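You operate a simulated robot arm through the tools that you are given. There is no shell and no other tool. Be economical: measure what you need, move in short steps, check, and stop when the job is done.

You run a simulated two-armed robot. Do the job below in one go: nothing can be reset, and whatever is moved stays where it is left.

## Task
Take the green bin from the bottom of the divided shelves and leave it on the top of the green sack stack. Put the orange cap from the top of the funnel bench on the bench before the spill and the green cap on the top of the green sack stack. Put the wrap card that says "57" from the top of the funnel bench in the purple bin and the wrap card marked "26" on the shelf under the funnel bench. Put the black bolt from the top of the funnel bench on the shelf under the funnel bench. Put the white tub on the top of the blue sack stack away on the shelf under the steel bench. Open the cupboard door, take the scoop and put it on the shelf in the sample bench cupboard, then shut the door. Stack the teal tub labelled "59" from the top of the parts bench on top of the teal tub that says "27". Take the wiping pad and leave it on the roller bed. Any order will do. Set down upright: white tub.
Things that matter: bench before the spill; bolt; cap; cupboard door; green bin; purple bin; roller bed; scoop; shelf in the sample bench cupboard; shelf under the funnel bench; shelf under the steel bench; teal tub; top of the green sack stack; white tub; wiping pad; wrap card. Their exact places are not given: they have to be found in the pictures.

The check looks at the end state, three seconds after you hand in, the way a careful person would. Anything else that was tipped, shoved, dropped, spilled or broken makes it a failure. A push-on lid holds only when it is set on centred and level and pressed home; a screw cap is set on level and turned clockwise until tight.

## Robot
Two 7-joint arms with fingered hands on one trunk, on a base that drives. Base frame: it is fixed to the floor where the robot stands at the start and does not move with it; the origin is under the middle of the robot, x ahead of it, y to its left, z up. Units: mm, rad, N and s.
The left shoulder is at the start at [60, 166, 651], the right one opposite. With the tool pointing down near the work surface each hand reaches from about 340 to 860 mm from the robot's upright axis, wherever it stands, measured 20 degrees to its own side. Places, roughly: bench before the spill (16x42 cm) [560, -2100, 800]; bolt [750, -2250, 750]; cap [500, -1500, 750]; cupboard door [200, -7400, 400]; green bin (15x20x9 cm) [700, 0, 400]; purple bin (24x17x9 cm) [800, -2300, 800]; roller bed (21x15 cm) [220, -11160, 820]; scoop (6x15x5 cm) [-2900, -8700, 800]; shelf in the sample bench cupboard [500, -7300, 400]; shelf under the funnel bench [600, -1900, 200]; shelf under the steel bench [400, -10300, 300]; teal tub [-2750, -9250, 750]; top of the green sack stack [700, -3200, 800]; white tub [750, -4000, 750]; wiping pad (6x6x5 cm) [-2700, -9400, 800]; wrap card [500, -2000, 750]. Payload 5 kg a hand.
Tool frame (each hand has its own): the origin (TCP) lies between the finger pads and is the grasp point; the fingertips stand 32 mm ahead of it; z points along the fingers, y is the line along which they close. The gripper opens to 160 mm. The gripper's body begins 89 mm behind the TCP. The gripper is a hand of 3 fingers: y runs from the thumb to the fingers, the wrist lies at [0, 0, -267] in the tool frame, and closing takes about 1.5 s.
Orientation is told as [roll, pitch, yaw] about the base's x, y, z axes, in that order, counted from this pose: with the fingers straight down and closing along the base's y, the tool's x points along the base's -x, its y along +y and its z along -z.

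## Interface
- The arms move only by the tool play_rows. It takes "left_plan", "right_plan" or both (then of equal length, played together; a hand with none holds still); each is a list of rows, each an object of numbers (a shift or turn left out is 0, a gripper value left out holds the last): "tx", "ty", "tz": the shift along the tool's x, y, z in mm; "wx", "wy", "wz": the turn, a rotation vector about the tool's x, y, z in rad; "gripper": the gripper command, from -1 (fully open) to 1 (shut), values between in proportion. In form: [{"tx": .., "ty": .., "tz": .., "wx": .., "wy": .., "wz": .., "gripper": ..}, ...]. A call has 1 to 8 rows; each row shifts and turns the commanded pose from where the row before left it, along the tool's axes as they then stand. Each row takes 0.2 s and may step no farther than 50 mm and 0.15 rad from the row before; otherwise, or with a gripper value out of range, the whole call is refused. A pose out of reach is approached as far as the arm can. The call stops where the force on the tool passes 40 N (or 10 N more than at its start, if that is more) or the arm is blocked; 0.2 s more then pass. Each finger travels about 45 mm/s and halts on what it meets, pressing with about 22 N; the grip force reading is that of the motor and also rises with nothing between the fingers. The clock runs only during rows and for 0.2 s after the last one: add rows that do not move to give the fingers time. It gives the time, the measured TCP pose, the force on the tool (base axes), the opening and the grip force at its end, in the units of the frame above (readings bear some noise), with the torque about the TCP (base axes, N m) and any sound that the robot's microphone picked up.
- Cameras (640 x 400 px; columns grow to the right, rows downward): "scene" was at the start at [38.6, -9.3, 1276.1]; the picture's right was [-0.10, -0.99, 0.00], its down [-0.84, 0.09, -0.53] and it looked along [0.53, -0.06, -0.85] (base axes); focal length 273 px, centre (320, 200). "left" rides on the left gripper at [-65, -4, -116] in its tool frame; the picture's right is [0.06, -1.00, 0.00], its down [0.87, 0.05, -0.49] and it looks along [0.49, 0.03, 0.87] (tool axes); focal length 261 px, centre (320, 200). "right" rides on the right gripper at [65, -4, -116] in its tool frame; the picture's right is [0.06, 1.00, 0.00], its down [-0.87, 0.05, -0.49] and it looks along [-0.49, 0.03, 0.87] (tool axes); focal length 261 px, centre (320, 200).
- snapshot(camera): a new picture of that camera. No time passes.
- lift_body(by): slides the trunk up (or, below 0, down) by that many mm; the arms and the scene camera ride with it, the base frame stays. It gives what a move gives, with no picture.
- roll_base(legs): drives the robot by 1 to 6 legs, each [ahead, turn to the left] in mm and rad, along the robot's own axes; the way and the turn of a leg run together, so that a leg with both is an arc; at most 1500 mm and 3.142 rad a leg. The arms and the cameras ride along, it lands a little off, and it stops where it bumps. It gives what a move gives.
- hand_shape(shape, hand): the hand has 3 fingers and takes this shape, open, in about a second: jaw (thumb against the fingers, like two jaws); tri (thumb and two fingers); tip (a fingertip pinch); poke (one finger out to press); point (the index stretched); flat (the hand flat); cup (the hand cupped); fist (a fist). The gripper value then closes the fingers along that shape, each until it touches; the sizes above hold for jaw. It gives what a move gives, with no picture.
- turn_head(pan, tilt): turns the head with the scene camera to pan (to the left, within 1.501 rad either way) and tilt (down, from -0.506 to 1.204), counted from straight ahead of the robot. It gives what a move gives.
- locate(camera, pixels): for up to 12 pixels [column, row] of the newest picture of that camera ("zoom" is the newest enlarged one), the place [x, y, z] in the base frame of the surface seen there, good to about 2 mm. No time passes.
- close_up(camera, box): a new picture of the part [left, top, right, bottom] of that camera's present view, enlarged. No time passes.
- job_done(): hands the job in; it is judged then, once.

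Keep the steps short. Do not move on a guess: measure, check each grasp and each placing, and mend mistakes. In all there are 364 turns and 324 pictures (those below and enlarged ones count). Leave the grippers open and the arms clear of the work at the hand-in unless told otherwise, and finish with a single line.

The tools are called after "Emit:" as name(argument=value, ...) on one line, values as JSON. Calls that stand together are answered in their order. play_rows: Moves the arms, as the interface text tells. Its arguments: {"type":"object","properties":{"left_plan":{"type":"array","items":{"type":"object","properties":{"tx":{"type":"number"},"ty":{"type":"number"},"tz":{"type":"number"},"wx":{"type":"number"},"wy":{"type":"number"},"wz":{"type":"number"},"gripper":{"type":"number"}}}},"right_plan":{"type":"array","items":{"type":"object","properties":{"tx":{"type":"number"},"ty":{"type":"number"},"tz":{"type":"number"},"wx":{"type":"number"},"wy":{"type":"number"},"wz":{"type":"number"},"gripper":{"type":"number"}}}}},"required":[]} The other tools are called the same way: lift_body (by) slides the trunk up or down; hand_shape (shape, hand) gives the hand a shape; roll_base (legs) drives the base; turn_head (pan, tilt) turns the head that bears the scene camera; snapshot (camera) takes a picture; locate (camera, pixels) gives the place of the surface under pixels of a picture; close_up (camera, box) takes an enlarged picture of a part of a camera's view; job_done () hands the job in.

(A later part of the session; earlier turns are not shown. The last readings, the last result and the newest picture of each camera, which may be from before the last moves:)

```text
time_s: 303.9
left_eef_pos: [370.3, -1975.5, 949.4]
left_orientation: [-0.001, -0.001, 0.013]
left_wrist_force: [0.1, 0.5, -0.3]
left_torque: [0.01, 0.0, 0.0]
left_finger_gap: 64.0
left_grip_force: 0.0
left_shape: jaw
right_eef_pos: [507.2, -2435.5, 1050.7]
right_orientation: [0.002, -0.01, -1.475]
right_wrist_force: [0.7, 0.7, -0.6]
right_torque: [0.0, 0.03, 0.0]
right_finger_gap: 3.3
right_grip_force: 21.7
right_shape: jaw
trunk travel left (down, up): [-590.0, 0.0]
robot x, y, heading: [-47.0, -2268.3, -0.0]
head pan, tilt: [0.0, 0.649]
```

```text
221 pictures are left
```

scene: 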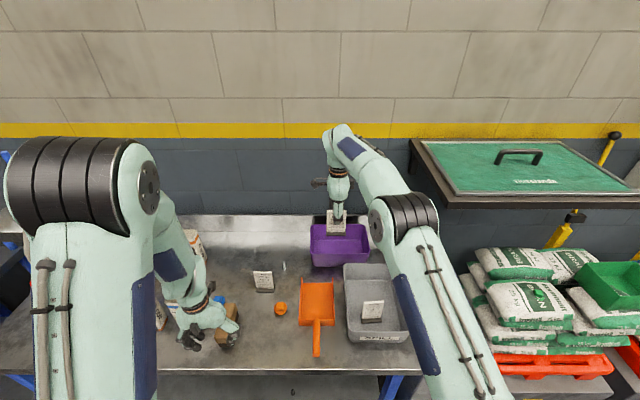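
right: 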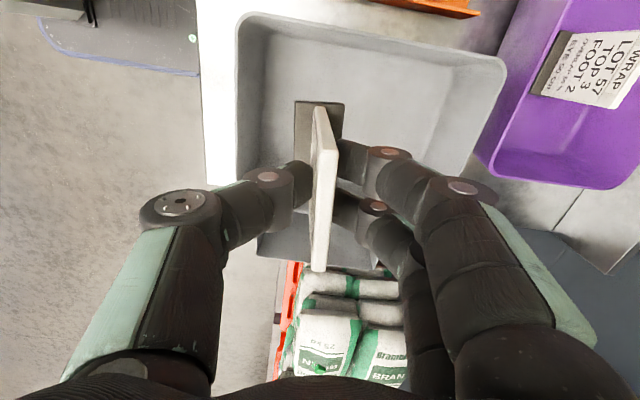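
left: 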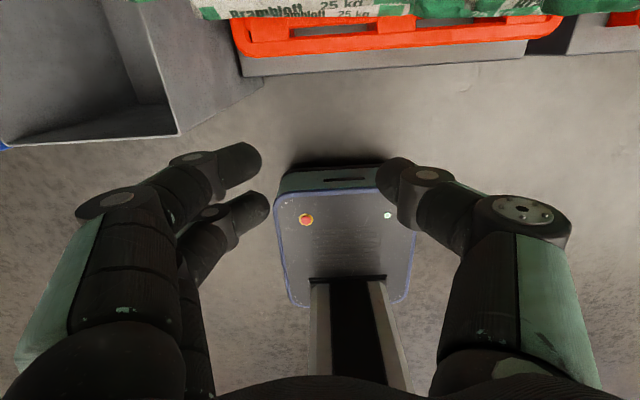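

Card 26 held. Back off, shift it left to y≈−2285 (away from the bench leg), and lower the trunk.

Emit:
roll_base(legs=[[-480, 0]])

Emit:
play_rows(right_plan=[{"tx": 40, "wz": 0.095}, {"tx": 40}, {"tx": 40}, {"tx": 35}, {}])

Emit:
lift_body(by=-400)

Emit:
lift_body(by=-190)

Emit:
snapshot(camera="scene")

```text
time_s: 306.8
left_eef_pos: [-113.2, -1976.4, 949.0]
left_orientation: [0.001, 0.0, 0.019]
left_wrist_force: [-0.2, 0.0, 0.0]
left_torque: [0.02, -0.05, -0.03]
left_finger_gap: 63.6
left_grip_force: 0.0
left_shape: jaw
right_eef_pos: [25.9, -2433.8, 1051.3]
right_orientation: [0.003, -0.011, -1.468]
right_wrist_force: [-0.6, 0.7, -1.0]
right_torque: [-0.02, -0.02, -0.01]
right_finger_gap: 3.3
right_grip_force: 21.6
right_shape: jaw
trunk travel left (down, up): [-590.0, 0.0]
robot x, y, heading: [-531.7, -2269.3, 0.003]
head pan, tilt: [0.0, 0.649]
```

```text
time_s: 308.0
left_eef_pos: [-112.7, -1976.7, 949.6]
left_orientation: [0.003, 0.001, 0.02]
left_wrist_force: [1.0, 0.2, 0.9]
left_torque: [0.04, 0.02, 0.0]
left_finger_gap: 63.6
left_grip_force: 0.0
left_shape: jaw
right_eef_pos: [22.2, -2281.9, 1050.0]
right_orientation: [0.004, -0.011, -1.563]
right_wrist_force: [-0.4, 0.2, -1.0]
right_torque: [0.02, -0.03, -0.02]
right_finger_gap: 3.1
right_grip_force: 21.6
right_shape: jaw
trunk travel left (down, up): [-590.0, 0.0]
robot x, y, heading: [-529.3, -2269.0, 0.009]
head pan, tilt: [0.0, 0.649]
```

```text
time_s: 311.8
left_eef_pos: [-113.0, -1975.5, 549.6]
left_orientation: [0.0, 0.0, 0.021]
left_wrist_force: [-0.1, -0.1, 0.4]
left_torque: [-0.02, 0.02, 0.0]
left_finger_gap: 63.6
left_grip_force: 0.0
left_shape: jaw
right_eef_pos: [22.0, -2280.6, 648.9]
right_orientation: [0.004, -0.01, -1.562]
right_wrist_force: [0.2, -0.5, -1.2]
right_torque: [0.01, 0.02, 0.01]
right_finger_gap: 3.0
right_grip_force: 21.6
right_shape: jaw
trunk travel left (down, up): [-190.0, 400.0]
robot x, y, heading: [-533.2, -2269.0, 0.007]
head pan, tilt: [0.0, 0.649]
```

```text
time_s: 313.9
left_eef_pos: [-113.1, -1974.9, 358.9]
left_orientation: [0.0, -0.001, 0.02]
left_wrist_force: [0.1, -0.2, -0.4]
left_torque: [0.01, -0.02, -0.01]
left_finger_gap: 63.4
left_grip_force: 0.1
left_shape: jaw
right_eef_pos: [23.0, -2281.8, 459.6]
right_orientation: [0.004, -0.008, -1.563]
right_wrist_force: [0.1, -0.5, -0.7]
right_torque: [0.01, -0.02, -0.01]
right_finger_gap: 3.0
right_grip_force: 21.7
right_shape: jaw
trunk travel left (down, up): [0.0, 590.0]
robot x, y, heading: [-528.3, -2271.1, 0.004]
head pan, tilt: [0.0, 0.649]
```

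```text
220 pictures are left
```

scene: 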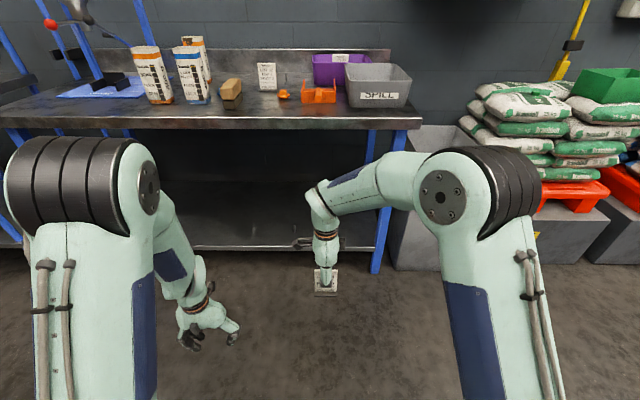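

Emit:
locate(camera="scene", pixels=[[440, 200], [490, 160], [80, 190], [330, 205], [330, 240]])

Emit:
play_rows(right_plan=[{"tz": 45}, {"tz": 45}, {"tz": 45}, {"tz": 15}, {}])

```text
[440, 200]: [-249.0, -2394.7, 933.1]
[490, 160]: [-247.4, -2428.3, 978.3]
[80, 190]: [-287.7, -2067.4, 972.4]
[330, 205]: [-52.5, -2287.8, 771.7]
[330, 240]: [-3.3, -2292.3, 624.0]
```

```text
time_s: 315.1
left_eef_pos: [-113.0, -1975.0, 359.8]
left_orientation: [0.0, -0.001, 0.021]
left_wrist_force: [-0.9, 0.3, 0.5]
left_torque: [0.0, 0.0, 0.01]
left_finger_gap: 63.6
left_grip_force: 0.2
left_shape: jaw
right_eef_pos: [22.3, -2283.5, 310.5]
right_orientation: [0.004, -0.01, -1.561]
right_wrist_force: [-0.3, 1.0, -0.8]
right_torque: [0.01, -0.01, 0.01]
right_finger_gap: 2.9
right_grip_force: 22.1
right_shape: jaw
trunk travel left (down, up): [0.0, 590.0]
robot x, y, heading: [-530.6, -2269.4, 0.01]
head pan, tilt: [0.0, 0.649]
```

The forearm would come close to the bench edge; extend the arm and tilt the hand forward so the wrist stays outside.

Emit:
play_rows(right_plan=[{"ty": 42}, {"ty": 42}, {"ty": 42}, {"ty": 42}, {"ty": 35}, {"wx": -0.15}, {"wx": -0.15}, {}])

Emit:
roll_base(legs=[[215, -0.01]])

Emit:
snapshot(camera="right")

Emit:
snapshot(camera="scene")

```text
time_s: 316.9
left_eef_pos: [-114.3, -1975.8, 358.7]
left_orientation: [0.0, -0.002, 0.021]
left_wrist_force: [-0.4, 0.3, 1.0]
left_torque: [0.02, 0.0, -0.02]
left_finger_gap: 63.7
left_grip_force: 0.0
left_shape: jaw
right_eef_pos: [225.7, -2280.2, 310.6]
right_orientation: [0.303, -0.011, -1.563]
right_wrist_force: [0.8, -0.3, -1.1]
right_torque: [-0.02, 0.0, -0.04]
right_finger_gap: 2.9
right_grip_force: 21.4
right_shape: jaw
trunk travel left (down, up): [0.0, 590.0]
robot x, y, heading: [-529.1, -2271.0, 0.009]
head pan, tilt: [0.0, 0.649]
```

```text
time_s: 318.5
left_eef_pos: [101.4, -1980.8, 359.7]
left_orientation: [0.0, 0.0, 0.007]
left_wrist_force: [0.4, -0.6, -0.4]
left_torque: [0.05, -0.01, 0.0]
left_finger_gap: 63.9
left_grip_force: 0.0
left_shape: jaw
right_eef_pos: [435.5, -2290.3, 309.8]
right_orientation: [0.304, -0.011, -1.576]
right_wrist_force: [0.4, -0.3, 0.3]
right_torque: [0.0, 0.0, -0.01]
right_finger_gap: 3.1
right_grip_force: 21.9
right_shape: jaw
trunk travel left (down, up): [0.0, 590.0]
robot x, y, heading: [-320.2, -2268.9, -0.004]
head pan, tilt: [0.0, 0.649]
```

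```text
219 pictures are left
```

right: 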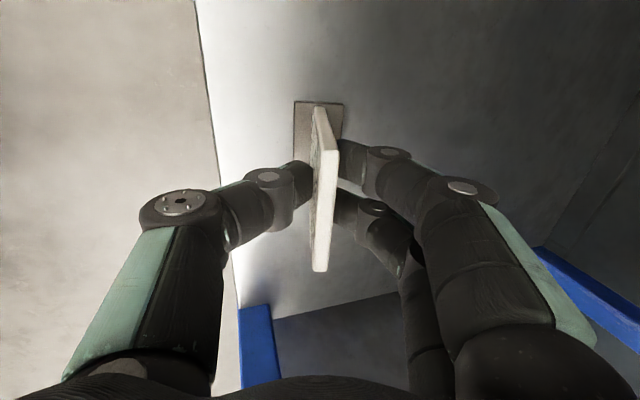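

```text
218 pictures are left
```

scene: 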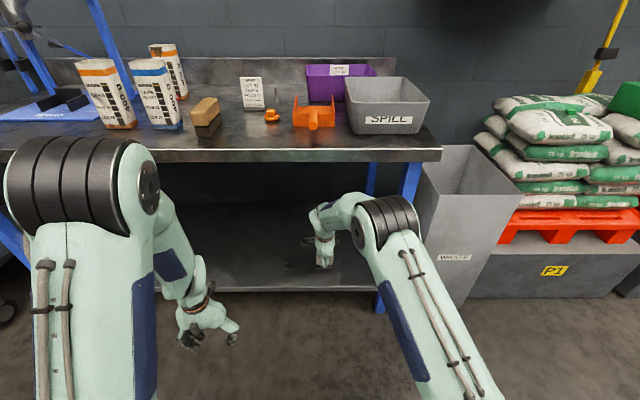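

Over the shelf. Lower to contact and release.

Emit:
play_rows(right_plan=[{"ty": -8, "tz": 26}, {"ty": -1, "tz": 4}, {"ty": -1, "tz": 3}, {"ty": -1, "tz": 2}, {"tz": 2}, {}])

```text
time_s: 319.9
left_eef_pos: [102.0, -1982.1, 359.8]
left_orientation: [-0.001, -0.002, 0.005]
left_wrist_force: [0.1, -0.1, 0.4]
left_torque: [0.01, 0.0, 0.01]
left_finger_gap: 64.0
left_grip_force: 0.1
left_shape: jaw
right_eef_pos: [438.2, -2291.4, 272.8]
right_orientation: [0.305, -0.009, -1.576]
right_wrist_force: [0.3, -3.0, 12.3]
right_torque: [-0.09, -0.07, -0.02]
right_finger_gap: 3.4
right_grip_force: 22.2
right_shape: jaw
trunk travel left (down, up): [0.0, 590.0]
robot x, y, heading: [-318.8, -2266.8, -0.008]
head pan, tilt: [0.0, 0.649]
```

Emit:
play_rows(right_plan=[{"gripper": 0.75}, {}, {}, {"gripper": 0.5}, {}, {}])

Emit:
play_rows(right_plan=[{"ty": 9, "tz": -29}, {"ty": 13, "tz": -43}, {"ty": 10, "tz": -43}, {}])

Emit:
snapshot(camera="right")

```text
time_s: 321.3
left_eef_pos: [101.8, -1979.7, 359.1]
left_orientation: [0.001, 0.0, 0.007]
left_wrist_force: [-0.6, 0.6, -0.4]
left_torque: [-0.03, 0.02, 0.02]
left_finger_gap: 63.5
left_grip_force: 0.0
left_shape: jaw
right_eef_pos: [437.3, -2291.4, 271.7]
right_orientation: [0.302, -0.011, -1.576]
right_wrist_force: [-0.5, 0.9, -0.1]
right_torque: [0.06, -0.03, 0.01]
right_finger_gap: 39.3
right_grip_force: 0.0
right_shape: jaw
trunk travel left (down, up): [0.0, 590.0]
robot x, y, heading: [-319.0, -2268.5, -0.008]
head pan, tilt: [0.0, 0.649]
```

```text
time_s: 322.3
left_eef_pos: [101.2, -1979.9, 359.0]
left_orientation: [0.0, -0.001, 0.008]
left_wrist_force: [0.5, -0.3, -0.5]
left_torque: [0.04, -0.03, 0.0]
left_finger_gap: 63.7
left_grip_force: 0.0
left_shape: jaw
right_eef_pos: [428.2, -2286.0, 392.5]
right_orientation: [0.301, -0.011, -1.575]
right_wrist_force: [-0.2, 0.5, -0.1]
right_torque: [0.04, -0.04, -0.01]
right_finger_gap: 39.5
right_grip_force: 0.0
right_shape: jaw
trunk travel left (down, up): [0.0, 590.0]
robot x, y, heading: [-319.3, -2269.7, -0.005]
head pan, tilt: [0.0, 0.649]
```

```text
217 pictures are left
```

right: 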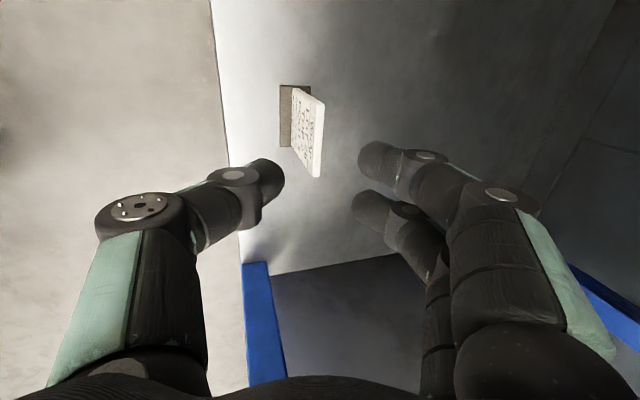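

Card 26 stands on the shelf. Next the white tub on the blue stack. Back off, raise the trunk, restore the hand, and drive to y≈−3900.

Emit:
roll_base(legs=[[-380, 0]])

Emit:
lift_body(by=400)

Emit:
play_rows(right_plan=[{"wx": 0.15, "ty": -40}, {"wx": 0.15, "ty": -40}, {"wz": -0.15, "ty": -40}, {"wz": -0.15}, {"wz": -0.15}, {"wz": -0.15}, {"wz": -0.15}, {"wz": -0.15}])

Emit:
play_rows(right_plan=[{"wz": -0.15}, {"wz": -0.15}, {"wz": -0.15}, {"wz": -0.15}, {"wz": -0.07}, {"ty": -45}, {"ty": -45}, {"ty": -45}])

Emit:
roll_base(legs=[[0, -1.566], [1500, 0], [130, 0], [0, 1.571]])

Emit:
snapshot(camera="scene")

```text
time_s: 324.7
left_eef_pos: [-277.1, -1980.1, 358.5]
left_orientation: [0.0, -0.001, 0.005]
left_wrist_force: [-0.2, 0.6, 0.2]
left_torque: [0.0, 0.0, -0.02]
left_finger_gap: 64.0
left_grip_force: 0.1
left_shape: jaw
right_eef_pos: [50.3, -2284.9, 393.1]
right_orientation: [0.303, -0.011, -1.578]
right_wrist_force: [-0.6, 0.4, 0.2]
right_torque: [-0.01, 0.02, 0.0]
right_finger_gap: 39.8
right_grip_force: 0.1
right_shape: jaw
trunk travel left (down, up): [0.0, 590.0]
robot x, y, heading: [-697.4, -2269.8, 0.0]
head pan, tilt: [0.0, 0.649]
```

```text
time_s: 328.6
left_eef_pos: [-275.5, -1978.9, 759.8]
left_orientation: [0.001, 0.001, 0.008]
left_wrist_force: [0.0, 0.4, 0.2]
left_torque: [0.0, -0.05, 0.0]
left_finger_gap: 63.7
left_grip_force: 0.0
left_shape: jaw
right_eef_pos: [51.4, -2285.0, 791.5]
right_orientation: [0.303, -0.011, -1.576]
right_wrist_force: [0.1, -0.2, 0.1]
right_torque: [0.01, -0.01, -0.01]
right_finger_gap: 40.1
right_grip_force: 0.0
right_shape: jaw
trunk travel left (down, up): [-400.0, 190.0]
robot x, y, heading: [-696.7, -2268.2, -0.002]
head pan, tilt: [0.0, 0.649]
```

```text
time_s: 330.4
left_eef_pos: [-276.0, -1978.7, 758.8]
left_orientation: [0.001, 0.0, 0.006]
left_wrist_force: [-0.1, 0.5, 0.9]
left_torque: [0.03, 0.0, -0.03]
left_finger_gap: 63.9
left_grip_force: 0.1
left_shape: jaw
right_eef_pos: [-65.5, -2286.5, 773.4]
right_orientation: [-0.005, -0.009, -0.673]
right_wrist_force: [-0.6, -1.1, -0.2]
right_torque: [0.02, -0.01, 0.0]
right_finger_gap: 39.6
right_grip_force: 0.0
right_shape: jaw
trunk travel left (down, up): [-400.0, 190.0]
robot x, y, heading: [-695.6, -2269.0, -0.003]
head pan, tilt: [0.0, 0.649]
```

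```text
time_s: 332.2
left_eef_pos: [-277.1, -1980.0, 759.3]
left_orientation: [-0.002, 0.0, 0.006]
left_wrist_force: [-0.6, 0.1, -0.1]
left_torque: [-0.02, 0.02, 0.0]
left_finger_gap: 63.7
left_grip_force: 0.0
left_shape: jaw
right_eef_pos: [-66.7, -2420.1, 774.9]
right_orientation: [-0.007, -0.002, -0.006]
right_wrist_force: [0.2, 0.0, -0.6]
right_torque: [0.01, -0.01, -0.04]
right_finger_gap: 39.6
right_grip_force: 0.0
right_shape: jaw
trunk travel left (down, up): [-400.0, 190.0]
robot x, y, heading: [-697.1, -2267.2, -0.001]
head pan, tilt: [0.0, 0.649]
```

```text
time_s: 348.2
left_eef_pos: [-257.5, -3627.7, 758.9]
left_orientation: [0.0, 0.0, -0.047]
left_wrist_force: [-0.3, 0.1, -0.4]
left_torque: [-0.03, -0.01, 0.01]
left_finger_gap: 63.8
left_grip_force: 0.0
left_shape: jaw
right_eef_pos: [-70.3, -4078.6, 773.5]
right_orientation: [-0.011, -0.003, -0.058]
right_wrist_force: [0.1, 0.1, -0.3]
right_torque: [0.03, 0.01, 0.01]
right_finger_gap: 39.8
right_grip_force: 0.0
right_shape: jaw
trunk travel left (down, up): [-400.0, 190.0]
robot x, y, heading: [-691.5, -3898.2, -0.059]
head pan, tilt: [0.0, 0.649]
```

```text
216 pictures are left
```

scene: 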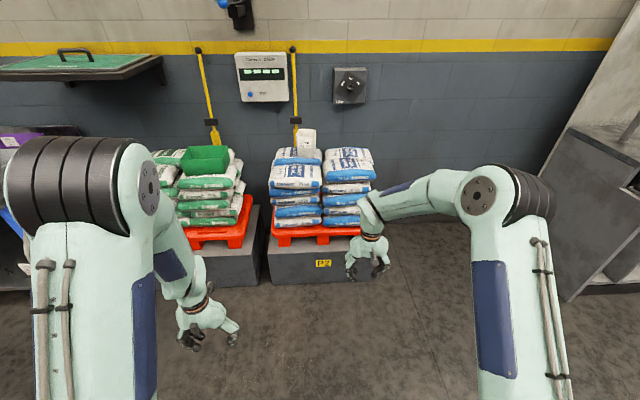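

Emit:
close_up(camera="scene", box=[255, 115, 395, 205])

Emit:
locate(camera="zoom", pixels=[[215, 70], [265, 75], [245, 60], [240, 110], [235, 160], [150, 175], [200, 215], [200, 270], [265, 150], [380, 165], [210, 150], [290, 130]])

```text
4.44 times, centred on (325, 160) of scene
```

zoom: 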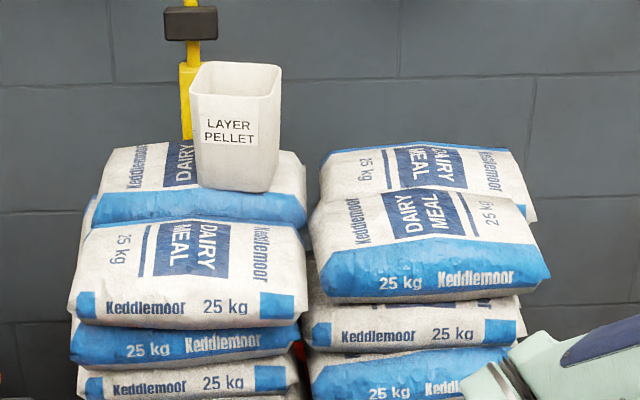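

```text
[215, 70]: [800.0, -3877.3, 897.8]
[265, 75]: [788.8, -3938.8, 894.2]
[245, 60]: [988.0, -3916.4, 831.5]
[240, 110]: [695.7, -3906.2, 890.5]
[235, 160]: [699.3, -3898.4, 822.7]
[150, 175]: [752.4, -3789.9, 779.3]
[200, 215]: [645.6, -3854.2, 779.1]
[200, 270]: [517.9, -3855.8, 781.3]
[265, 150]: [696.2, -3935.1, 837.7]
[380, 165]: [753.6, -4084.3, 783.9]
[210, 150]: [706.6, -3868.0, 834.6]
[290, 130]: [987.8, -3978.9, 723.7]
```

Tub: about x 697–800, y −3857…−3955, z 787–~915, tapering downward. I'll grip its sides from the front with the hand pitched forward. Raise the trunk and pitch the right hand.

Emit:
lift_body(by=190)

Emit:
play_rows(right_plan=[{"tx": -45, "gripper": -1}, {"tx": -45}, {"tx": -45}, {"wy": -0.15}, {"wy": -0.15}, {"wy": -0.15}, {"wy": -0.15}, {"wy": -0.15}])

Emit:
play_rows(right_plan=[{"wy": -0.15}, {"wy": -0.15}, {"wx": 0.0}])

Emit:
locate(camera="zoom", pixels=[[197, 95], [276, 97], [240, 98], [200, 180], [265, 190], [205, 70], [193, 110]])

```text
time_s: 350.3
left_eef_pos: [-257.2, -3629.9, 948.4]
left_orientation: [0.0, -0.001, -0.044]
left_wrist_force: [-0.1, 0.4, 0.7]
left_torque: [0.01, -0.01, 0.01]
left_finger_gap: 63.5
left_grip_force: 0.1
left_shape: jaw
right_eef_pos: [-69.0, -4079.9, 963.7]
right_orientation: [-0.01, -0.003, -0.057]
right_wrist_force: [0.0, 0.0, 0.1]
right_torque: [0.0, -0.06, -0.01]
right_finger_gap: 39.8
right_grip_force: 0.0
right_shape: jaw
trunk travel left (down, up): [-590.0, 0.0]
robot x, y, heading: [-692.3, -3894.9, -0.055]
head pan, tilt: [0.0, 0.649]
```

```text
time_s: 352.1
left_eef_pos: [-257.1, -3625.2, 949.5]
left_orientation: [-0.003, -0.001, -0.044]
left_wrist_force: [0.1, 1.5, 0.5]
left_torque: [-0.18, -0.01, 0.01]
left_finger_gap: 63.6
left_grip_force: 0.2
left_shape: jaw
right_eef_pos: [64.7, -4083.2, 964.6]
right_orientation: [-0.008, -0.751, -0.054]
right_wrist_force: [1.3, -8.2, 4.4]
right_torque: [0.57, 0.37, 0.53]
right_finger_gap: 160.1
right_grip_force: 0.0
right_shape: jaw
trunk travel left (down, up): [-590.0, 0.0]
robot x, y, heading: [-687.2, -3892.1, -0.055]
head pan, tilt: [0.0, 0.649]
```

```text
time_s: 352.9
left_eef_pos: [-256.0, -3628.2, 947.8]
left_orientation: [-0.001, -0.001, -0.046]
left_wrist_force: [-0.2, 0.4, 0.1]
left_torque: [-0.03, -0.08, 0.0]
left_finger_gap: 63.9
left_grip_force: 0.1
left_shape: jaw
right_eef_pos: [65.2, -4086.8, 963.6]
right_orientation: [-0.021, -1.053, -0.036]
right_wrist_force: [0.3, 0.0, 0.5]
right_torque: [-0.02, -0.03, -0.01]
right_finger_gap: 159.8
right_grip_force: 0.0
right_shape: jaw
trunk travel left (down, up): [-590.0, 0.0]
robot x, y, heading: [-690.8, -3893.6, -0.059]
head pan, tilt: [0.0, 0.649]
```

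```text
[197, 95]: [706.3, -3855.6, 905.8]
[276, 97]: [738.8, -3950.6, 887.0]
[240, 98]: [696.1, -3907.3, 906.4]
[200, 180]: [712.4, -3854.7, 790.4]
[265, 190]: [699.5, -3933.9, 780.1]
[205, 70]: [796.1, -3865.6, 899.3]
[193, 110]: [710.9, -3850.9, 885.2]
```

Turn base to heading 0, shift the hand left to y≈−3903, lower to z≈870.

Emit:
roll_base(legs=[[0, 0.059]])

Emit:
play_rows(right_plan=[{"ty": 45}, {"ty": 45}, {"ty": 45}, {"tx": 35, "tz": 20}, {"tx": 35, "tz": 20}, {"tx": 10, "tz": 6}, {}])

```text
time_s: 353.7
left_eef_pos: [-274.3, -3600.1, 949.0]
left_orientation: [0.0, 0.0, 0.017]
left_wrist_force: [0.6, 0.3, 0.0]
left_torque: [-0.02, 0.01, -0.03]
left_finger_gap: 63.8
left_grip_force: 0.1
left_shape: jaw
right_eef_pos: [75.2, -4040.4, 963.8]
right_orientation: [-0.023, -1.052, 0.021]
right_wrist_force: [0.0, 0.0, 0.6]
right_torque: [-0.03, -0.01, -0.05]
right_finger_gap: 159.9
right_grip_force: 0.1
right_shape: jaw
trunk travel left (down, up): [-590.0, 0.0]
robot x, y, heading: [-691.5, -3895.1, 0.005]
head pan, tilt: [0.0, 0.649]
```

```text
time_s: 355.3
left_eef_pos: [-273.8, -3602.7, 948.5]
left_orientation: [-0.001, 0.001, 0.016]
left_wrist_force: [-0.5, 0.8, -0.2]
left_torque: [0.03, -0.01, -0.01]
left_finger_gap: 63.7
left_grip_force: 0.1
left_shape: jaw
right_eef_pos: [74.1, -3907.5, 870.9]
right_orientation: [-0.018, -1.054, 0.019]
right_wrist_force: [-0.5, 0.3, 0.1]
right_torque: [0.04, -0.01, 0.01]
right_finger_gap: 159.8
right_grip_force: 0.0
right_shape: jaw
trunk travel left (down, up): [-590.0, 0.0]
robot x, y, heading: [-693.3, -3893.2, 0.005]
head pan, tilt: [0.0, 0.649]
```

Emit:
roll_base(legs=[[520, 0]])

Emit:
snapshot(camera="right")

Emit:
locate(camera="right", pixels=[[320, 200], [280, 150], [370, 150], [320, 120], [320, 250]])

```text
time_s: 358.3
left_eef_pos: [238.2, -3602.4, 948.5]
left_orientation: [-0.002, 0.003, 0.014]
left_wrist_force: [-0.5, 0.1, -0.4]
left_torque: [0.0, 0.0, -0.02]
left_finger_gap: 63.7
left_grip_force: 0.0
left_shape: jaw
right_eef_pos: [585.5, -3909.0, 869.7]
right_orientation: [-0.019, -1.053, 0.017]
right_wrist_force: [0.1, 0.7, 0.3]
right_torque: [0.01, -0.02, 0.02]
right_finger_gap: 160.0
right_grip_force: 0.0
right_shape: jaw
trunk travel left (down, up): [-590.0, 0.0]
robot x, y, heading: [-184.3, -3895.8, 0.002]
head pan, tilt: [0.0, 0.649]
```

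```text
214 pictures are left
```

right: 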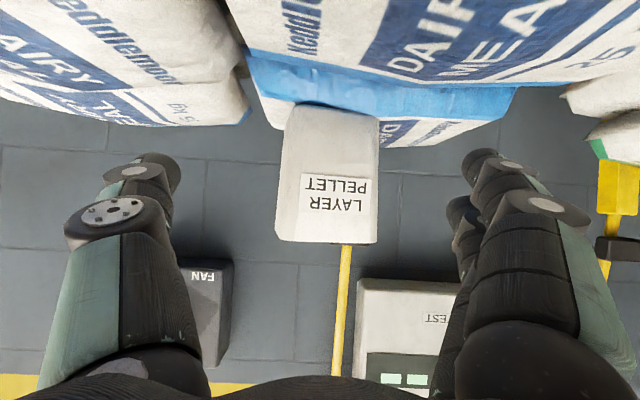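

```text
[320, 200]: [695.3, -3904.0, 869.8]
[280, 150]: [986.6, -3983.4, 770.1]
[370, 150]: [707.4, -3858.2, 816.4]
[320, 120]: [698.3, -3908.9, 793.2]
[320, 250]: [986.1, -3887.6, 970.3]
```

Tub centred at y≈−3903. Advance to straddle it.

Emit:
play_rows(right_plan=[{"tz": 35, "tx": -14, "ty": 2}, {"tz": 35, "tx": -14, "ty": 2}, {"tz": 35, "tx": -14, "ty": 2}, {"tz": 35, "tx": -14}, {}])

Emit:
snapshot(camera="right")

Emit:
close_up(camera="scene", box=[240, 150, 440, 300])

```text
time_s: 359.5
left_eef_pos: [237.3, -3603.3, 949.7]
left_orientation: [-0.001, 0.0, 0.014]
left_wrist_force: [0.0, -0.3, -0.6]
left_torque: [0.0, -0.02, -0.01]
left_finger_gap: 63.7
left_grip_force: 0.0
left_shape: jaw
right_eef_pos: [732.9, -3903.8, 850.4]
right_orientation: [-0.02, -1.054, 0.018]
right_wrist_force: [0.7, 0.8, -0.2]
right_torque: [-0.01, 0.01, -0.04]
right_finger_gap: 159.9
right_grip_force: 0.0
right_shape: jaw
trunk travel left (down, up): [-590.0, 0.0]
robot x, y, heading: [-179.1, -3893.8, -0.002]
head pan, tilt: [0.0, 0.649]
```

```text
213 pictures are left
```

right: 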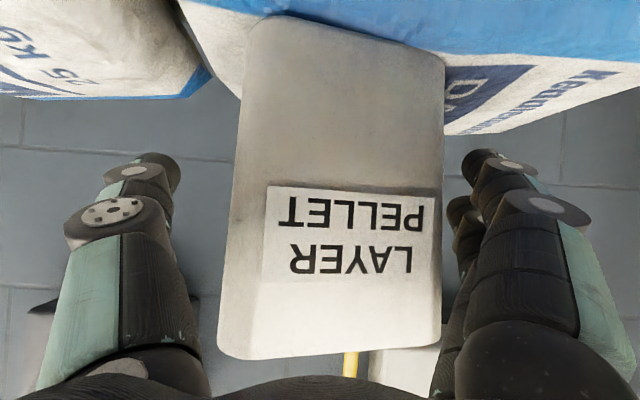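

```text
2.67 times, centred on (340, 225) of scene
```

zoom: 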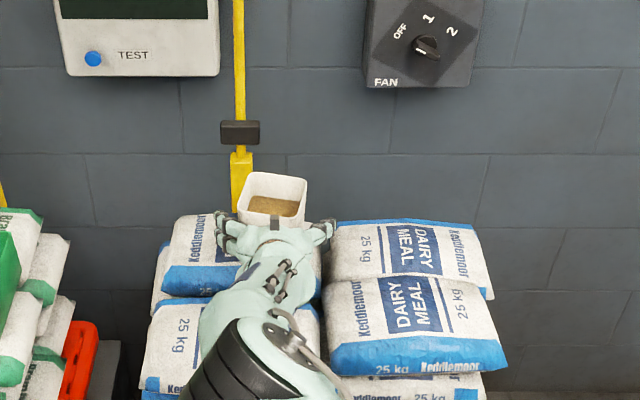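

Tub holds pellets; nudge 6 mm left for centring and close.

Emit:
play_rows(right_plan=[{"ty": 6}, {"gripper": 1}, {}, {}, {}, {}, {}])

Emit:
play_rows(right_plan=[{"tx": -9, "tz": -5}, {"tx": -17, "tz": -10}, {"tx": -26, "tz": -15}, {}])

Emit:
close_up(camera="scene", box=[240, 120, 440, 270])

Emit:
snapshot(camera="right")

```text
time_s: 361.1
left_eef_pos: [237.6, -3602.0, 949.3]
left_orientation: [0.001, -0.001, 0.013]
left_wrist_force: [0.1, 0.5, -0.1]
left_torque: [0.0, 0.03, -0.02]
left_finger_gap: 63.8
left_grip_force: 0.1
left_shape: jaw
right_eef_pos: [732.7, -3897.9, 849.5]
right_orientation: [-0.019, -1.052, 0.017]
right_wrist_force: [-0.2, 0.3, -0.3]
right_torque: [-0.05, 0.01, -0.02]
right_finger_gap: 92.5
right_grip_force: 22.1
right_shape: jaw
trunk travel left (down, up): [-590.0, 0.0]
robot x, y, heading: [-182.9, -3894.9, -0.002]
head pan, tilt: [0.0, 0.649]
```

```text
time_s: 362.1
left_eef_pos: [237.7, -3602.6, 948.3]
left_orientation: [0.001, -0.001, 0.013]
left_wrist_force: [0.8, 0.1, 0.2]
left_torque: [-0.01, -0.04, 0.06]
left_finger_gap: 63.7
left_grip_force: 0.0
left_shape: jaw
right_eef_pos: [734.7, -3896.9, 907.4]
right_orientation: [-0.019, -1.053, 0.018]
right_wrist_force: [-0.2, -0.3, -0.8]
right_torque: [0.02, 0.02, 0.0]
right_finger_gap: 92.1
right_grip_force: 22.0
right_shape: jaw
trunk travel left (down, up): [-590.0, 0.0]
robot x, y, heading: [-180.4, -3890.8, 0.002]
head pan, tilt: [0.0, 0.649]
```

```text
2.67 times, centred on (340, 195) of scene
```

zoom: 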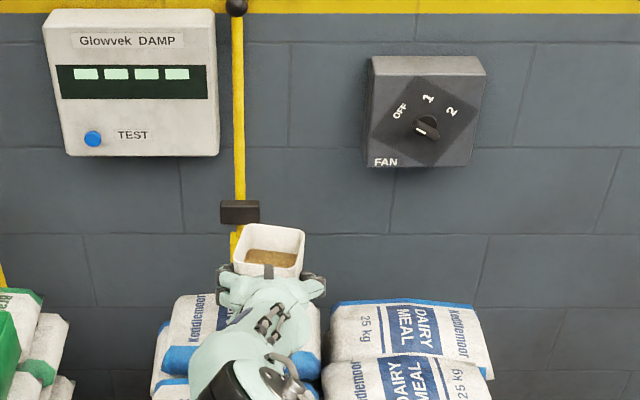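

```text
210 pictures are left
```

right: 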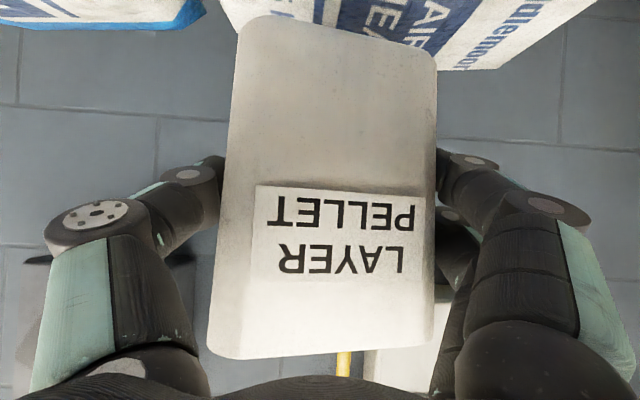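

Tub held level. Back off, turn to face down the aisle, and look.

Emit:
roll_base(legs=[[-520, 0], [0, -1.571]])

Emit:
turn_head(pan=0, tilt=0.25)

Emit:
snapshot(camera="scene")

```text
time_s: 369.2
left_eef_pos: [-421.1, -4319.1, 949.0]
left_orientation: [-0.001, 0.0, -1.574]
left_wrist_force: [0.4, 0.8, 0.1]
left_torque: [0.04, -0.03, -0.01]
left_finger_gap: 63.5
left_grip_force: 0.0
left_shape: jaw
right_eef_pos: [-722.9, -4811.2, 909.0]
right_orientation: [-0.019, -1.052, -1.572]
right_wrist_force: [0.2, 0.3, -1.1]
right_torque: [0.01, 0.04, 0.04]
right_finger_gap: 92.7
right_grip_force: 22.1
right_shape: jaw
trunk travel left (down, up): [-590.0, 0.0]
robot x, y, heading: [-705.7, -3894.9, -1.579]
head pan, tilt: [0.0, 0.649]
```

```text
time_s: 370.0
left_eef_pos: [-419.9, -4319.6, 948.7]
left_orientation: [0.0, 0.001, -1.574]
left_wrist_force: [-0.3, -0.2, 0.7]
left_torque: [0.0, -0.05, 0.03]
left_finger_gap: 63.6
left_grip_force: 0.1
left_shape: jaw
right_eef_pos: [-722.5, -4810.4, 909.8]
right_orientation: [-0.019, -1.05, -1.569]
right_wrist_force: [0.6, 0.8, -1.3]
right_torque: [0.03, -0.01, 0.02]
right_finger_gap: 92.7
right_grip_force: 21.7
right_shape: jaw
trunk travel left (down, up): [-590.0, 0.0]
robot x, y, heading: [-706.3, -3892.4, -1.579]
head pan, tilt: [0.0, 0.25]
```

```text
209 pictures are left
```

scene: 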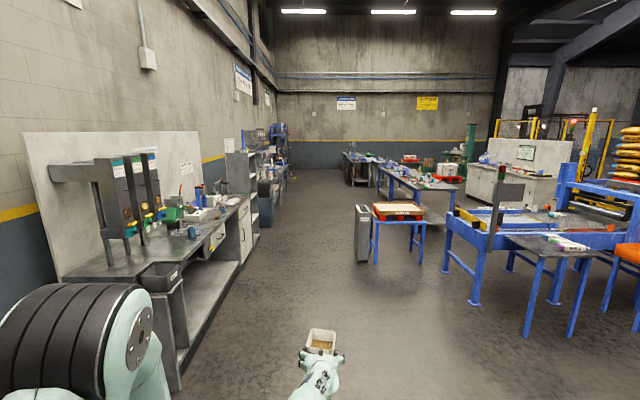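

A clear aisle. Measure obstacles and furniture ahead.

Emit:
locate(camera="scene", pixels=[[362, 262], [375, 263], [258, 228], [240, 262], [263, 205], [290, 165], [350, 175], [365, 155], [385, 190], [440, 185], [185, 355], [420, 265]])

Emit:
close_up(camera="scene", box=[180, 110, 500, 290])

```text
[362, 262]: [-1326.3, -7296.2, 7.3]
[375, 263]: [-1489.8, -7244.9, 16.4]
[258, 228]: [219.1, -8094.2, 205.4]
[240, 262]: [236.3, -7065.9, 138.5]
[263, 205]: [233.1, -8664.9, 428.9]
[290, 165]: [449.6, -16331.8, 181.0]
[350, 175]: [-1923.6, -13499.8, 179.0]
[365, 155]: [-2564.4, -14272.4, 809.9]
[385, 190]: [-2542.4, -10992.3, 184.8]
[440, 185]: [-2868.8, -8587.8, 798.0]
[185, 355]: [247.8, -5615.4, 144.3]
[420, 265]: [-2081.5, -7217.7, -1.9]
```

```text
2.00 times, centred on (340, 200) of scene
```

zoom: 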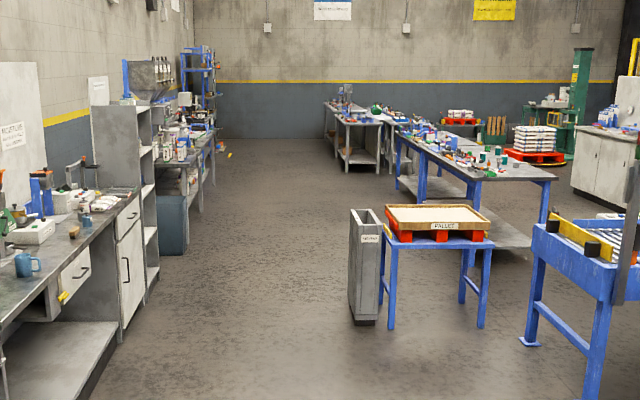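

Lane is clear between x −1300 and 220. Drive 3000 ahead and check heading.

Emit:
roll_base(legs=[[0, 0.02], [1500, 0], [1500, 0]])

```text
time_s: 384.7
left_eef_pos: [-460.3, -7300.7, 949.1]
left_orientation: [0.0, 0.0, -1.576]
left_wrist_force: [-0.3, 0.5, 0.2]
left_torque: [-0.01, -0.03, -0.03]
left_finger_gap: 63.6
left_grip_force: 0.0
left_shape: jaw
right_eef_pos: [-764.9, -7790.5, 909.6]
right_orientation: [-0.02, -1.052, -1.574]
right_wrist_force: [0.0, -0.6, -0.3]
right_torque: [0.01, 0.04, 0.04]
right_finger_gap: 92.6
right_grip_force: 21.8
right_shape: jaw
trunk travel left (down, up): [-590.0, 0.0]
robot x, y, heading: [-744.7, -6873.7, -1.588]
head pan, tilt: [0.0, 0.25]
```

Emit:
roll_base(legs=[[0, 0.05], [1500, 0], [1200, 0]])

Emit:
turn_head(pan=0.7, tilt=0.45)

Emit:
snapshot(camera="scene")

```text
time_s: 398.1
left_eef_pos: [-381.7, -9950.5, 948.3]
left_orientation: [-0.002, 0.0, -1.518]
left_wrist_force: [-0.2, -0.4, -0.4]
left_torque: [0.05, 0.02, 0.02]
left_finger_gap: 63.9
left_grip_force: 0.1
left_shape: jaw
right_eef_pos: [-655.9, -10458.3, 909.4]
right_orientation: [-0.019, -1.052, -1.516]
right_wrist_force: [-0.8, 0.2, -1.5]
right_torque: [0.01, 0.05, 0.01]
right_finger_gap: 92.1
right_grip_force: 22.3
right_shape: jaw
trunk travel left (down, up): [-590.0, 0.0]
robot x, y, heading: [-687.0, -9541.5, -1.529]
head pan, tilt: [0.0, 0.25]
```

```text
time_s: 399.2
left_eef_pos: [-381.7, -9950.2, 949.7]
left_orientation: [0.001, 0.0, -1.52]
left_wrist_force: [0.5, 0.8, -0.3]
left_torque: [0.02, 0.01, 0.0]
left_finger_gap: 63.6
left_grip_force: 0.0
left_shape: jaw
right_eef_pos: [-654.8, -10457.8, 908.8]
right_orientation: [-0.019, -1.052, -1.515]
right_wrist_force: [0.7, 0.6, -0.4]
right_torque: [0.0, 0.01, 0.04]
right_finger_gap: 92.3
right_grip_force: 22.1
right_shape: jaw
trunk travel left (down, up): [-590.0, 0.0]
robot x, y, heading: [-687.3, -9541.1, -1.53]
head pan, tilt: [0.7, 0.45]
```

```text
207 pictures are left
```

scene: 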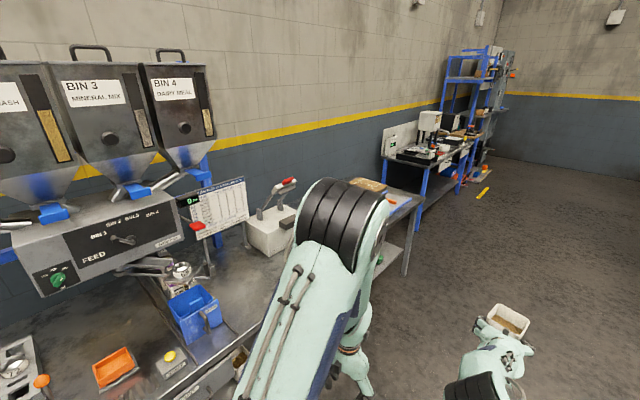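

Move out to x≈−930, y≈−10200 for turning room, then face the bench.

Emit:
roll_base(legs=[[0, -0.4], [700, 0], [0, 1.93]])

Emit:
turn_head(pan=0, tilt=0.6)

Emit:
snapshot(camera="scene")

```text
time_s: 409.1
left_eef_pos: [-521.5, -9898.8, 948.6]
left_orientation: [0.0, 0.0, 0.02]
left_wrist_force: [0.5, 0.5, -0.4]
left_torque: [0.01, 0.0, 0.01]
left_finger_gap: 63.9
left_grip_force: 0.1
left_shape: jaw
right_eef_pos: [-22.5, -10188.2, 908.6]
right_orientation: [-0.021, -1.052, 0.022]
right_wrist_force: [-0.2, 0.5, -1.0]
right_torque: [0.0, 0.02, -0.01]
right_finger_gap: 92.4
right_grip_force: 22.3
right_shape: jaw
trunk travel left (down, up): [-590.0, 0.0]
robot x, y, heading: [-938.2, -10191.4, 0.008]
head pan, tilt: [0.7, 0.45]
```

```text
time_s: 410.2
left_eef_pos: [-521.0, -9898.8, 948.7]
left_orientation: [0.0, -0.001, 0.02]
left_wrist_force: [-0.5, -0.5, -0.1]
left_torque: [0.0, 0.0, -0.01]
left_finger_gap: 63.7
left_grip_force: 0.2
left_shape: jaw
right_eef_pos: [-22.9, -10189.6, 908.9]
right_orientation: [-0.018, -1.054, 0.022]
right_wrist_force: [0.1, -0.5, -1.2]
right_torque: [0.02, 0.02, 0.01]
right_finger_gap: 92.5
right_grip_force: 21.4
right_shape: jaw
trunk travel left (down, up): [-590.0, 0.0]
robot x, y, heading: [-941.6, -10192.7, 0.007]
head pan, tilt: [0.0, 0.6]
```

```text
206 pictures are left
```

scene: 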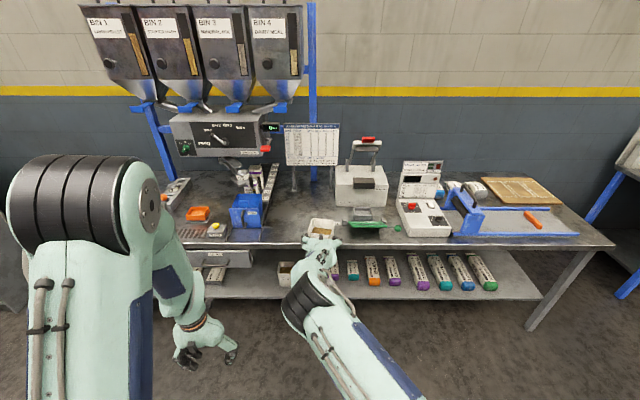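

Emit:
close_up(camera="scene", box=[180, 220, 560, 320])

Emit:
locate(camera="scene", pixels=[[250, 290], [240, 275], [285, 285], [285, 268], [520, 285], [500, 262], [400, 295], [320, 292], [480, 290], [450, 240], [210, 272], [350, 278]])

```text
1.68 times, centred on (370, 270) of scene
```

zoom: 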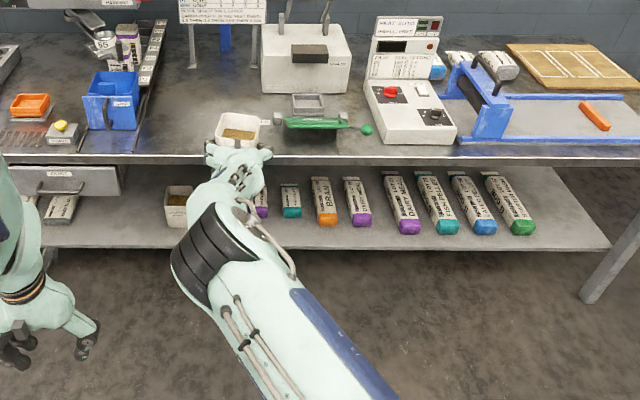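

```text
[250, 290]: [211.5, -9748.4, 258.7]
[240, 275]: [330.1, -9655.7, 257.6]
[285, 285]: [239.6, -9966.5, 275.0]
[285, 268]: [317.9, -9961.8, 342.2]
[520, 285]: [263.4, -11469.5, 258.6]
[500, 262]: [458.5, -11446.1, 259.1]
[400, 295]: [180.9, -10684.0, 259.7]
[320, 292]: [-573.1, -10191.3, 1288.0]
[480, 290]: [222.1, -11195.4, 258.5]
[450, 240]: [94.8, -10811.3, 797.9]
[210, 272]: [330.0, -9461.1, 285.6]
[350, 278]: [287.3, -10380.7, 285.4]
```

Shelf z≈258, free stretch around y −9550…−9900 left of the resident tub. Check the drawer above it.

Emit:
locate(camera="zoom", pixels=[[70, 185], [100, 193], [118, 180], [60, 205], [175, 190], [172, 222], [200, 195], [140, 240], [150, 210], [100, 158], [30, 245]])

```text
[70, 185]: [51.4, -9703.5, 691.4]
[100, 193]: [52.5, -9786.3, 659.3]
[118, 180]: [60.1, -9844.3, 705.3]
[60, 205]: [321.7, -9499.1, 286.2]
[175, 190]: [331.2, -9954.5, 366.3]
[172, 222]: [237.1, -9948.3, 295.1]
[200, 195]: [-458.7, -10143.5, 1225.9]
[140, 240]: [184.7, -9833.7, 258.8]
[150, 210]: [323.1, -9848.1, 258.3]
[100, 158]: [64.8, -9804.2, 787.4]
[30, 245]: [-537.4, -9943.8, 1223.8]
```

Target spot (245, −9790). Back a little, shift 400 mm toward +y, and lower the trunk.

Emit:
roll_base(legs=[[-150, 0], [0, 1.563], [400, 0], [0, -1.571]])

Emit:
lift_body(by=-400)

Emit:
lift_body(by=-140)

Emit:
snapshot(camera="scene")

```text
time_s: 421.5
left_eef_pos: [-674.9, -9499.5, 948.1]
left_orientation: [-0.001, -0.002, 0.022]
left_wrist_force: [-0.3, -0.5, 0.5]
left_torque: [0.01, -0.02, 0.01]
left_finger_gap: 63.9
left_grip_force: 0.0
left_shape: jaw
right_eef_pos: [-175.7, -9790.3, 908.1]
right_orientation: [-0.018, -1.052, 0.023]
right_wrist_force: [-0.2, -0.2, -0.9]
right_torque: [-0.03, 0.05, 0.04]
right_finger_gap: 92.0
right_grip_force: 21.9
right_shape: jaw
trunk travel left (down, up): [-590.0, 0.0]
robot x, y, heading: [-1090.1, -9796.4, 0.006]
head pan, tilt: [0.0, 0.6]
```

```text
time_s: 425.4
left_eef_pos: [-674.0, -9499.5, 548.6]
left_orientation: [0.0, 0.0, 0.02]
left_wrist_force: [-0.3, 0.0, -0.1]
left_torque: [0.02, 0.02, 0.0]
left_finger_gap: 63.8
left_grip_force: 0.1
left_shape: jaw
right_eef_pos: [-175.7, -9791.1, 509.7]
right_orientation: [-0.02, -1.052, 0.024]
right_wrist_force: [0.3, -0.1, -1.6]
right_torque: [0.0, 0.02, -0.01]
right_finger_gap: 92.2
right_grip_force: 22.0
right_shape: jaw
trunk travel left (down, up): [-190.0, 400.0]
robot x, y, heading: [-1092.3, -9796.8, 0.009]
head pan, tilt: [0.0, 0.6]
```

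```text
time_s: 427.0
left_eef_pos: [-674.5, -9499.4, 409.9]
left_orientation: [0.001, 0.0, 0.021]
left_wrist_force: [-0.9, -0.2, 0.7]
left_torque: [0.06, -0.01, 0.02]
left_finger_gap: 63.7
left_grip_force: 0.1
left_shape: jaw
right_eef_pos: [-175.1, -9790.4, 369.2]
right_orientation: [-0.019, -1.053, 0.026]
right_wrist_force: [0.7, 0.0, -0.5]
right_torque: [-0.02, 0.03, -0.02]
right_finger_gap: 92.1
right_grip_force: 22.6
right_shape: jaw
trunk travel left (down, up): [-50.0, 540.0]
robot x, y, heading: [-1093.8, -9793.4, 0.006]
head pan, tilt: [0.0, 0.6]
```

```text
204 pictures are left
```

scene: 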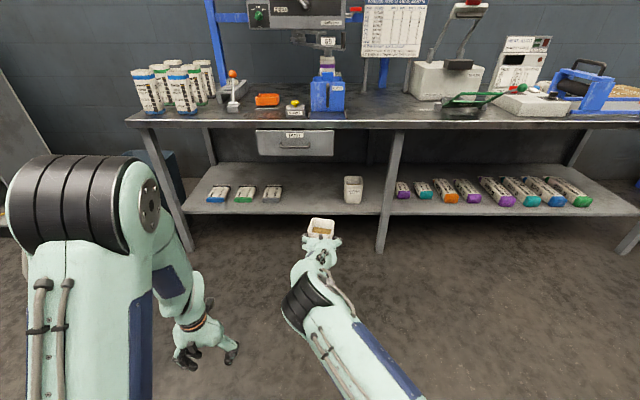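

Emit:
locate(camera="scene", pixels=[[310, 195], [312, 212], [275, 195], [343, 195], [298, 150], [352, 190]])

Emit:
roll_base(legs=[[415, -0.006]])

Emit:
snapshot(camera="scene")

```text
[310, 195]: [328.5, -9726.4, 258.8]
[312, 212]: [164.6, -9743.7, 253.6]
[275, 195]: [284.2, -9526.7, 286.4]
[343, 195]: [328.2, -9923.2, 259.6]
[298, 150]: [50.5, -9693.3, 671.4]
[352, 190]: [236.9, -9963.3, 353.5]
```

```text
time_s: 429.6
left_eef_pos: [-264.1, -9496.6, 409.8]
left_orientation: [0.001, 0.001, 0.019]
left_wrist_force: [-0.8, 0.6, 0.1]
left_torque: [0.0, -0.01, 0.0]
left_finger_gap: 63.5
left_grip_force: 0.0
left_shape: jaw
right_eef_pos: [234.1, -9787.7, 368.2]
right_orientation: [-0.018, -1.052, 0.021]
right_wrist_force: [0.3, -0.1, -0.8]
right_torque: [0.01, 0.03, 0.02]
right_finger_gap: 91.9
right_grip_force: 22.5
right_shape: jaw
trunk travel left (down, up): [-50.0, 540.0]
robot x, y, heading: [-681.2, -9791.2, 0.008]
head pan, tilt: [0.0, 0.6]
```

```text
203 pictures are left
```

scene: 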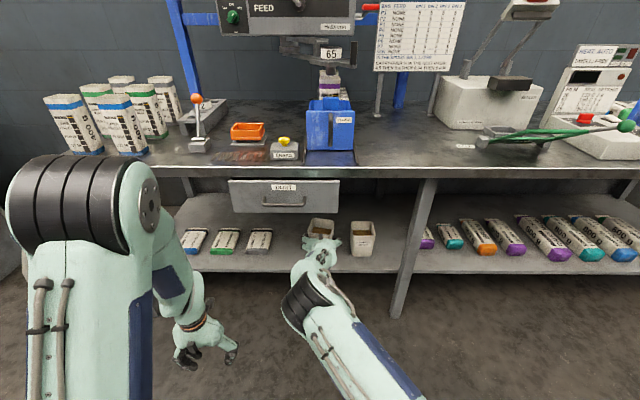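

Positioned well. Lower straight down to contact.

Emit:
play_rows(right_plan=[{"tx": 15, "tz": 9}, {"tx": 13, "tz": 7}, {"tx": 3, "tz": 2}, {"tx": 3, "tz": 1}, {"tx": 2, "tz": 1}, {}])

```text
time_s: 431.0
left_eef_pos: [-264.1, -9498.4, 408.5]
left_orientation: [0.002, 0.0, 0.018]
left_wrist_force: [0.9, 0.7, 0.1]
left_torque: [0.01, 0.03, 0.02]
left_finger_gap: 63.8
left_grip_force: 0.0
left_shape: jaw
right_eef_pos: [234.6, -9789.2, 330.1]
right_orientation: [-0.02, -1.056, 0.023]
right_wrist_force: [-2.0, -0.4, 12.5]
right_torque: [-0.02, -0.2, -0.07]
right_finger_gap: 91.8
right_grip_force: 22.0
right_shape: jaw
trunk travel left (down, up): [-50.0, 540.0]
robot x, y, heading: [-684.0, -9789.5, 0.007]
head pan, tilt: [0.0, 0.6]
```

Contact (12.5 N). Open partway and withdraw along the fingers.

Emit:
play_rows(right_plan=[{"gripper": -0.3}, {}, {}, {}, {"gripper": -0.6}, {}])

Emit:
snapshot(camera="right")

```text
time_s: 432.4
left_eef_pos: [-265.2, -9496.9, 408.4]
left_orientation: [0.001, 0.001, 0.02]
left_wrist_force: [0.6, -0.5, -0.7]
left_torque: [0.02, -0.02, -0.01]
left_finger_gap: 63.5
left_grip_force: 0.0
left_shape: jaw
right_eef_pos: [234.2, -9788.6, 328.1]
right_orientation: [-0.018, -1.053, 0.024]
right_wrist_force: [-0.2, -0.2, 0.0]
right_torque: [0.01, 0.02, 0.01]
right_finger_gap: 127.5
right_grip_force: 0.2
right_shape: jaw
trunk travel left (down, up): [-50.0, 540.0]
robot x, y, heading: [-685.6, -9790.7, 0.002]
head pan, tilt: [0.0, 0.6]
```

```text
202 pictures are left
```

right: 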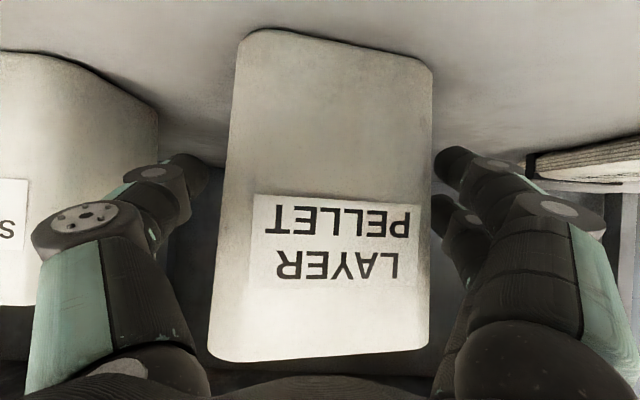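

Tub stands free between the open fingers. Back the base straight out.

Emit:
roll_base(legs=[[-350, 0]])

Emit:
close_up(camera="scene", box=[220, 140, 420, 260])

```text
time_s: 434.6
left_eef_pos: [-614.2, -9500.1, 407.9]
left_orientation: [-0.001, 0.001, 0.02]
left_wrist_force: [-0.7, 0.0, 0.4]
left_torque: [0.01, -0.02, -0.01]
left_finger_gap: 63.6
left_grip_force: 0.1
left_shape: jaw
right_eef_pos: [-116.0, -9791.4, 328.5]
right_orientation: [-0.02, -1.054, 0.022]
right_wrist_force: [0.2, 0.3, -0.2]
right_torque: [0.0, -0.01, 0.01]
right_finger_gap: 127.5
right_grip_force: 0.0
right_shape: jaw
trunk travel left (down, up): [-50.0, 540.0]
robot x, y, heading: [-1032.7, -9793.0, 0.006]
head pan, tilt: [0.0, 0.6]
```

```text
3.20 times, centred on (320, 200) of scene
```

zoom: 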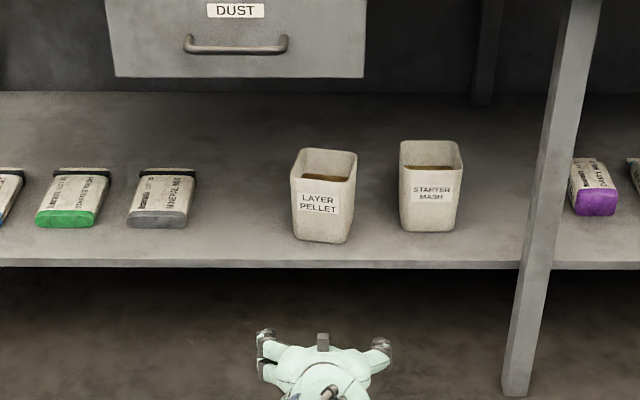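

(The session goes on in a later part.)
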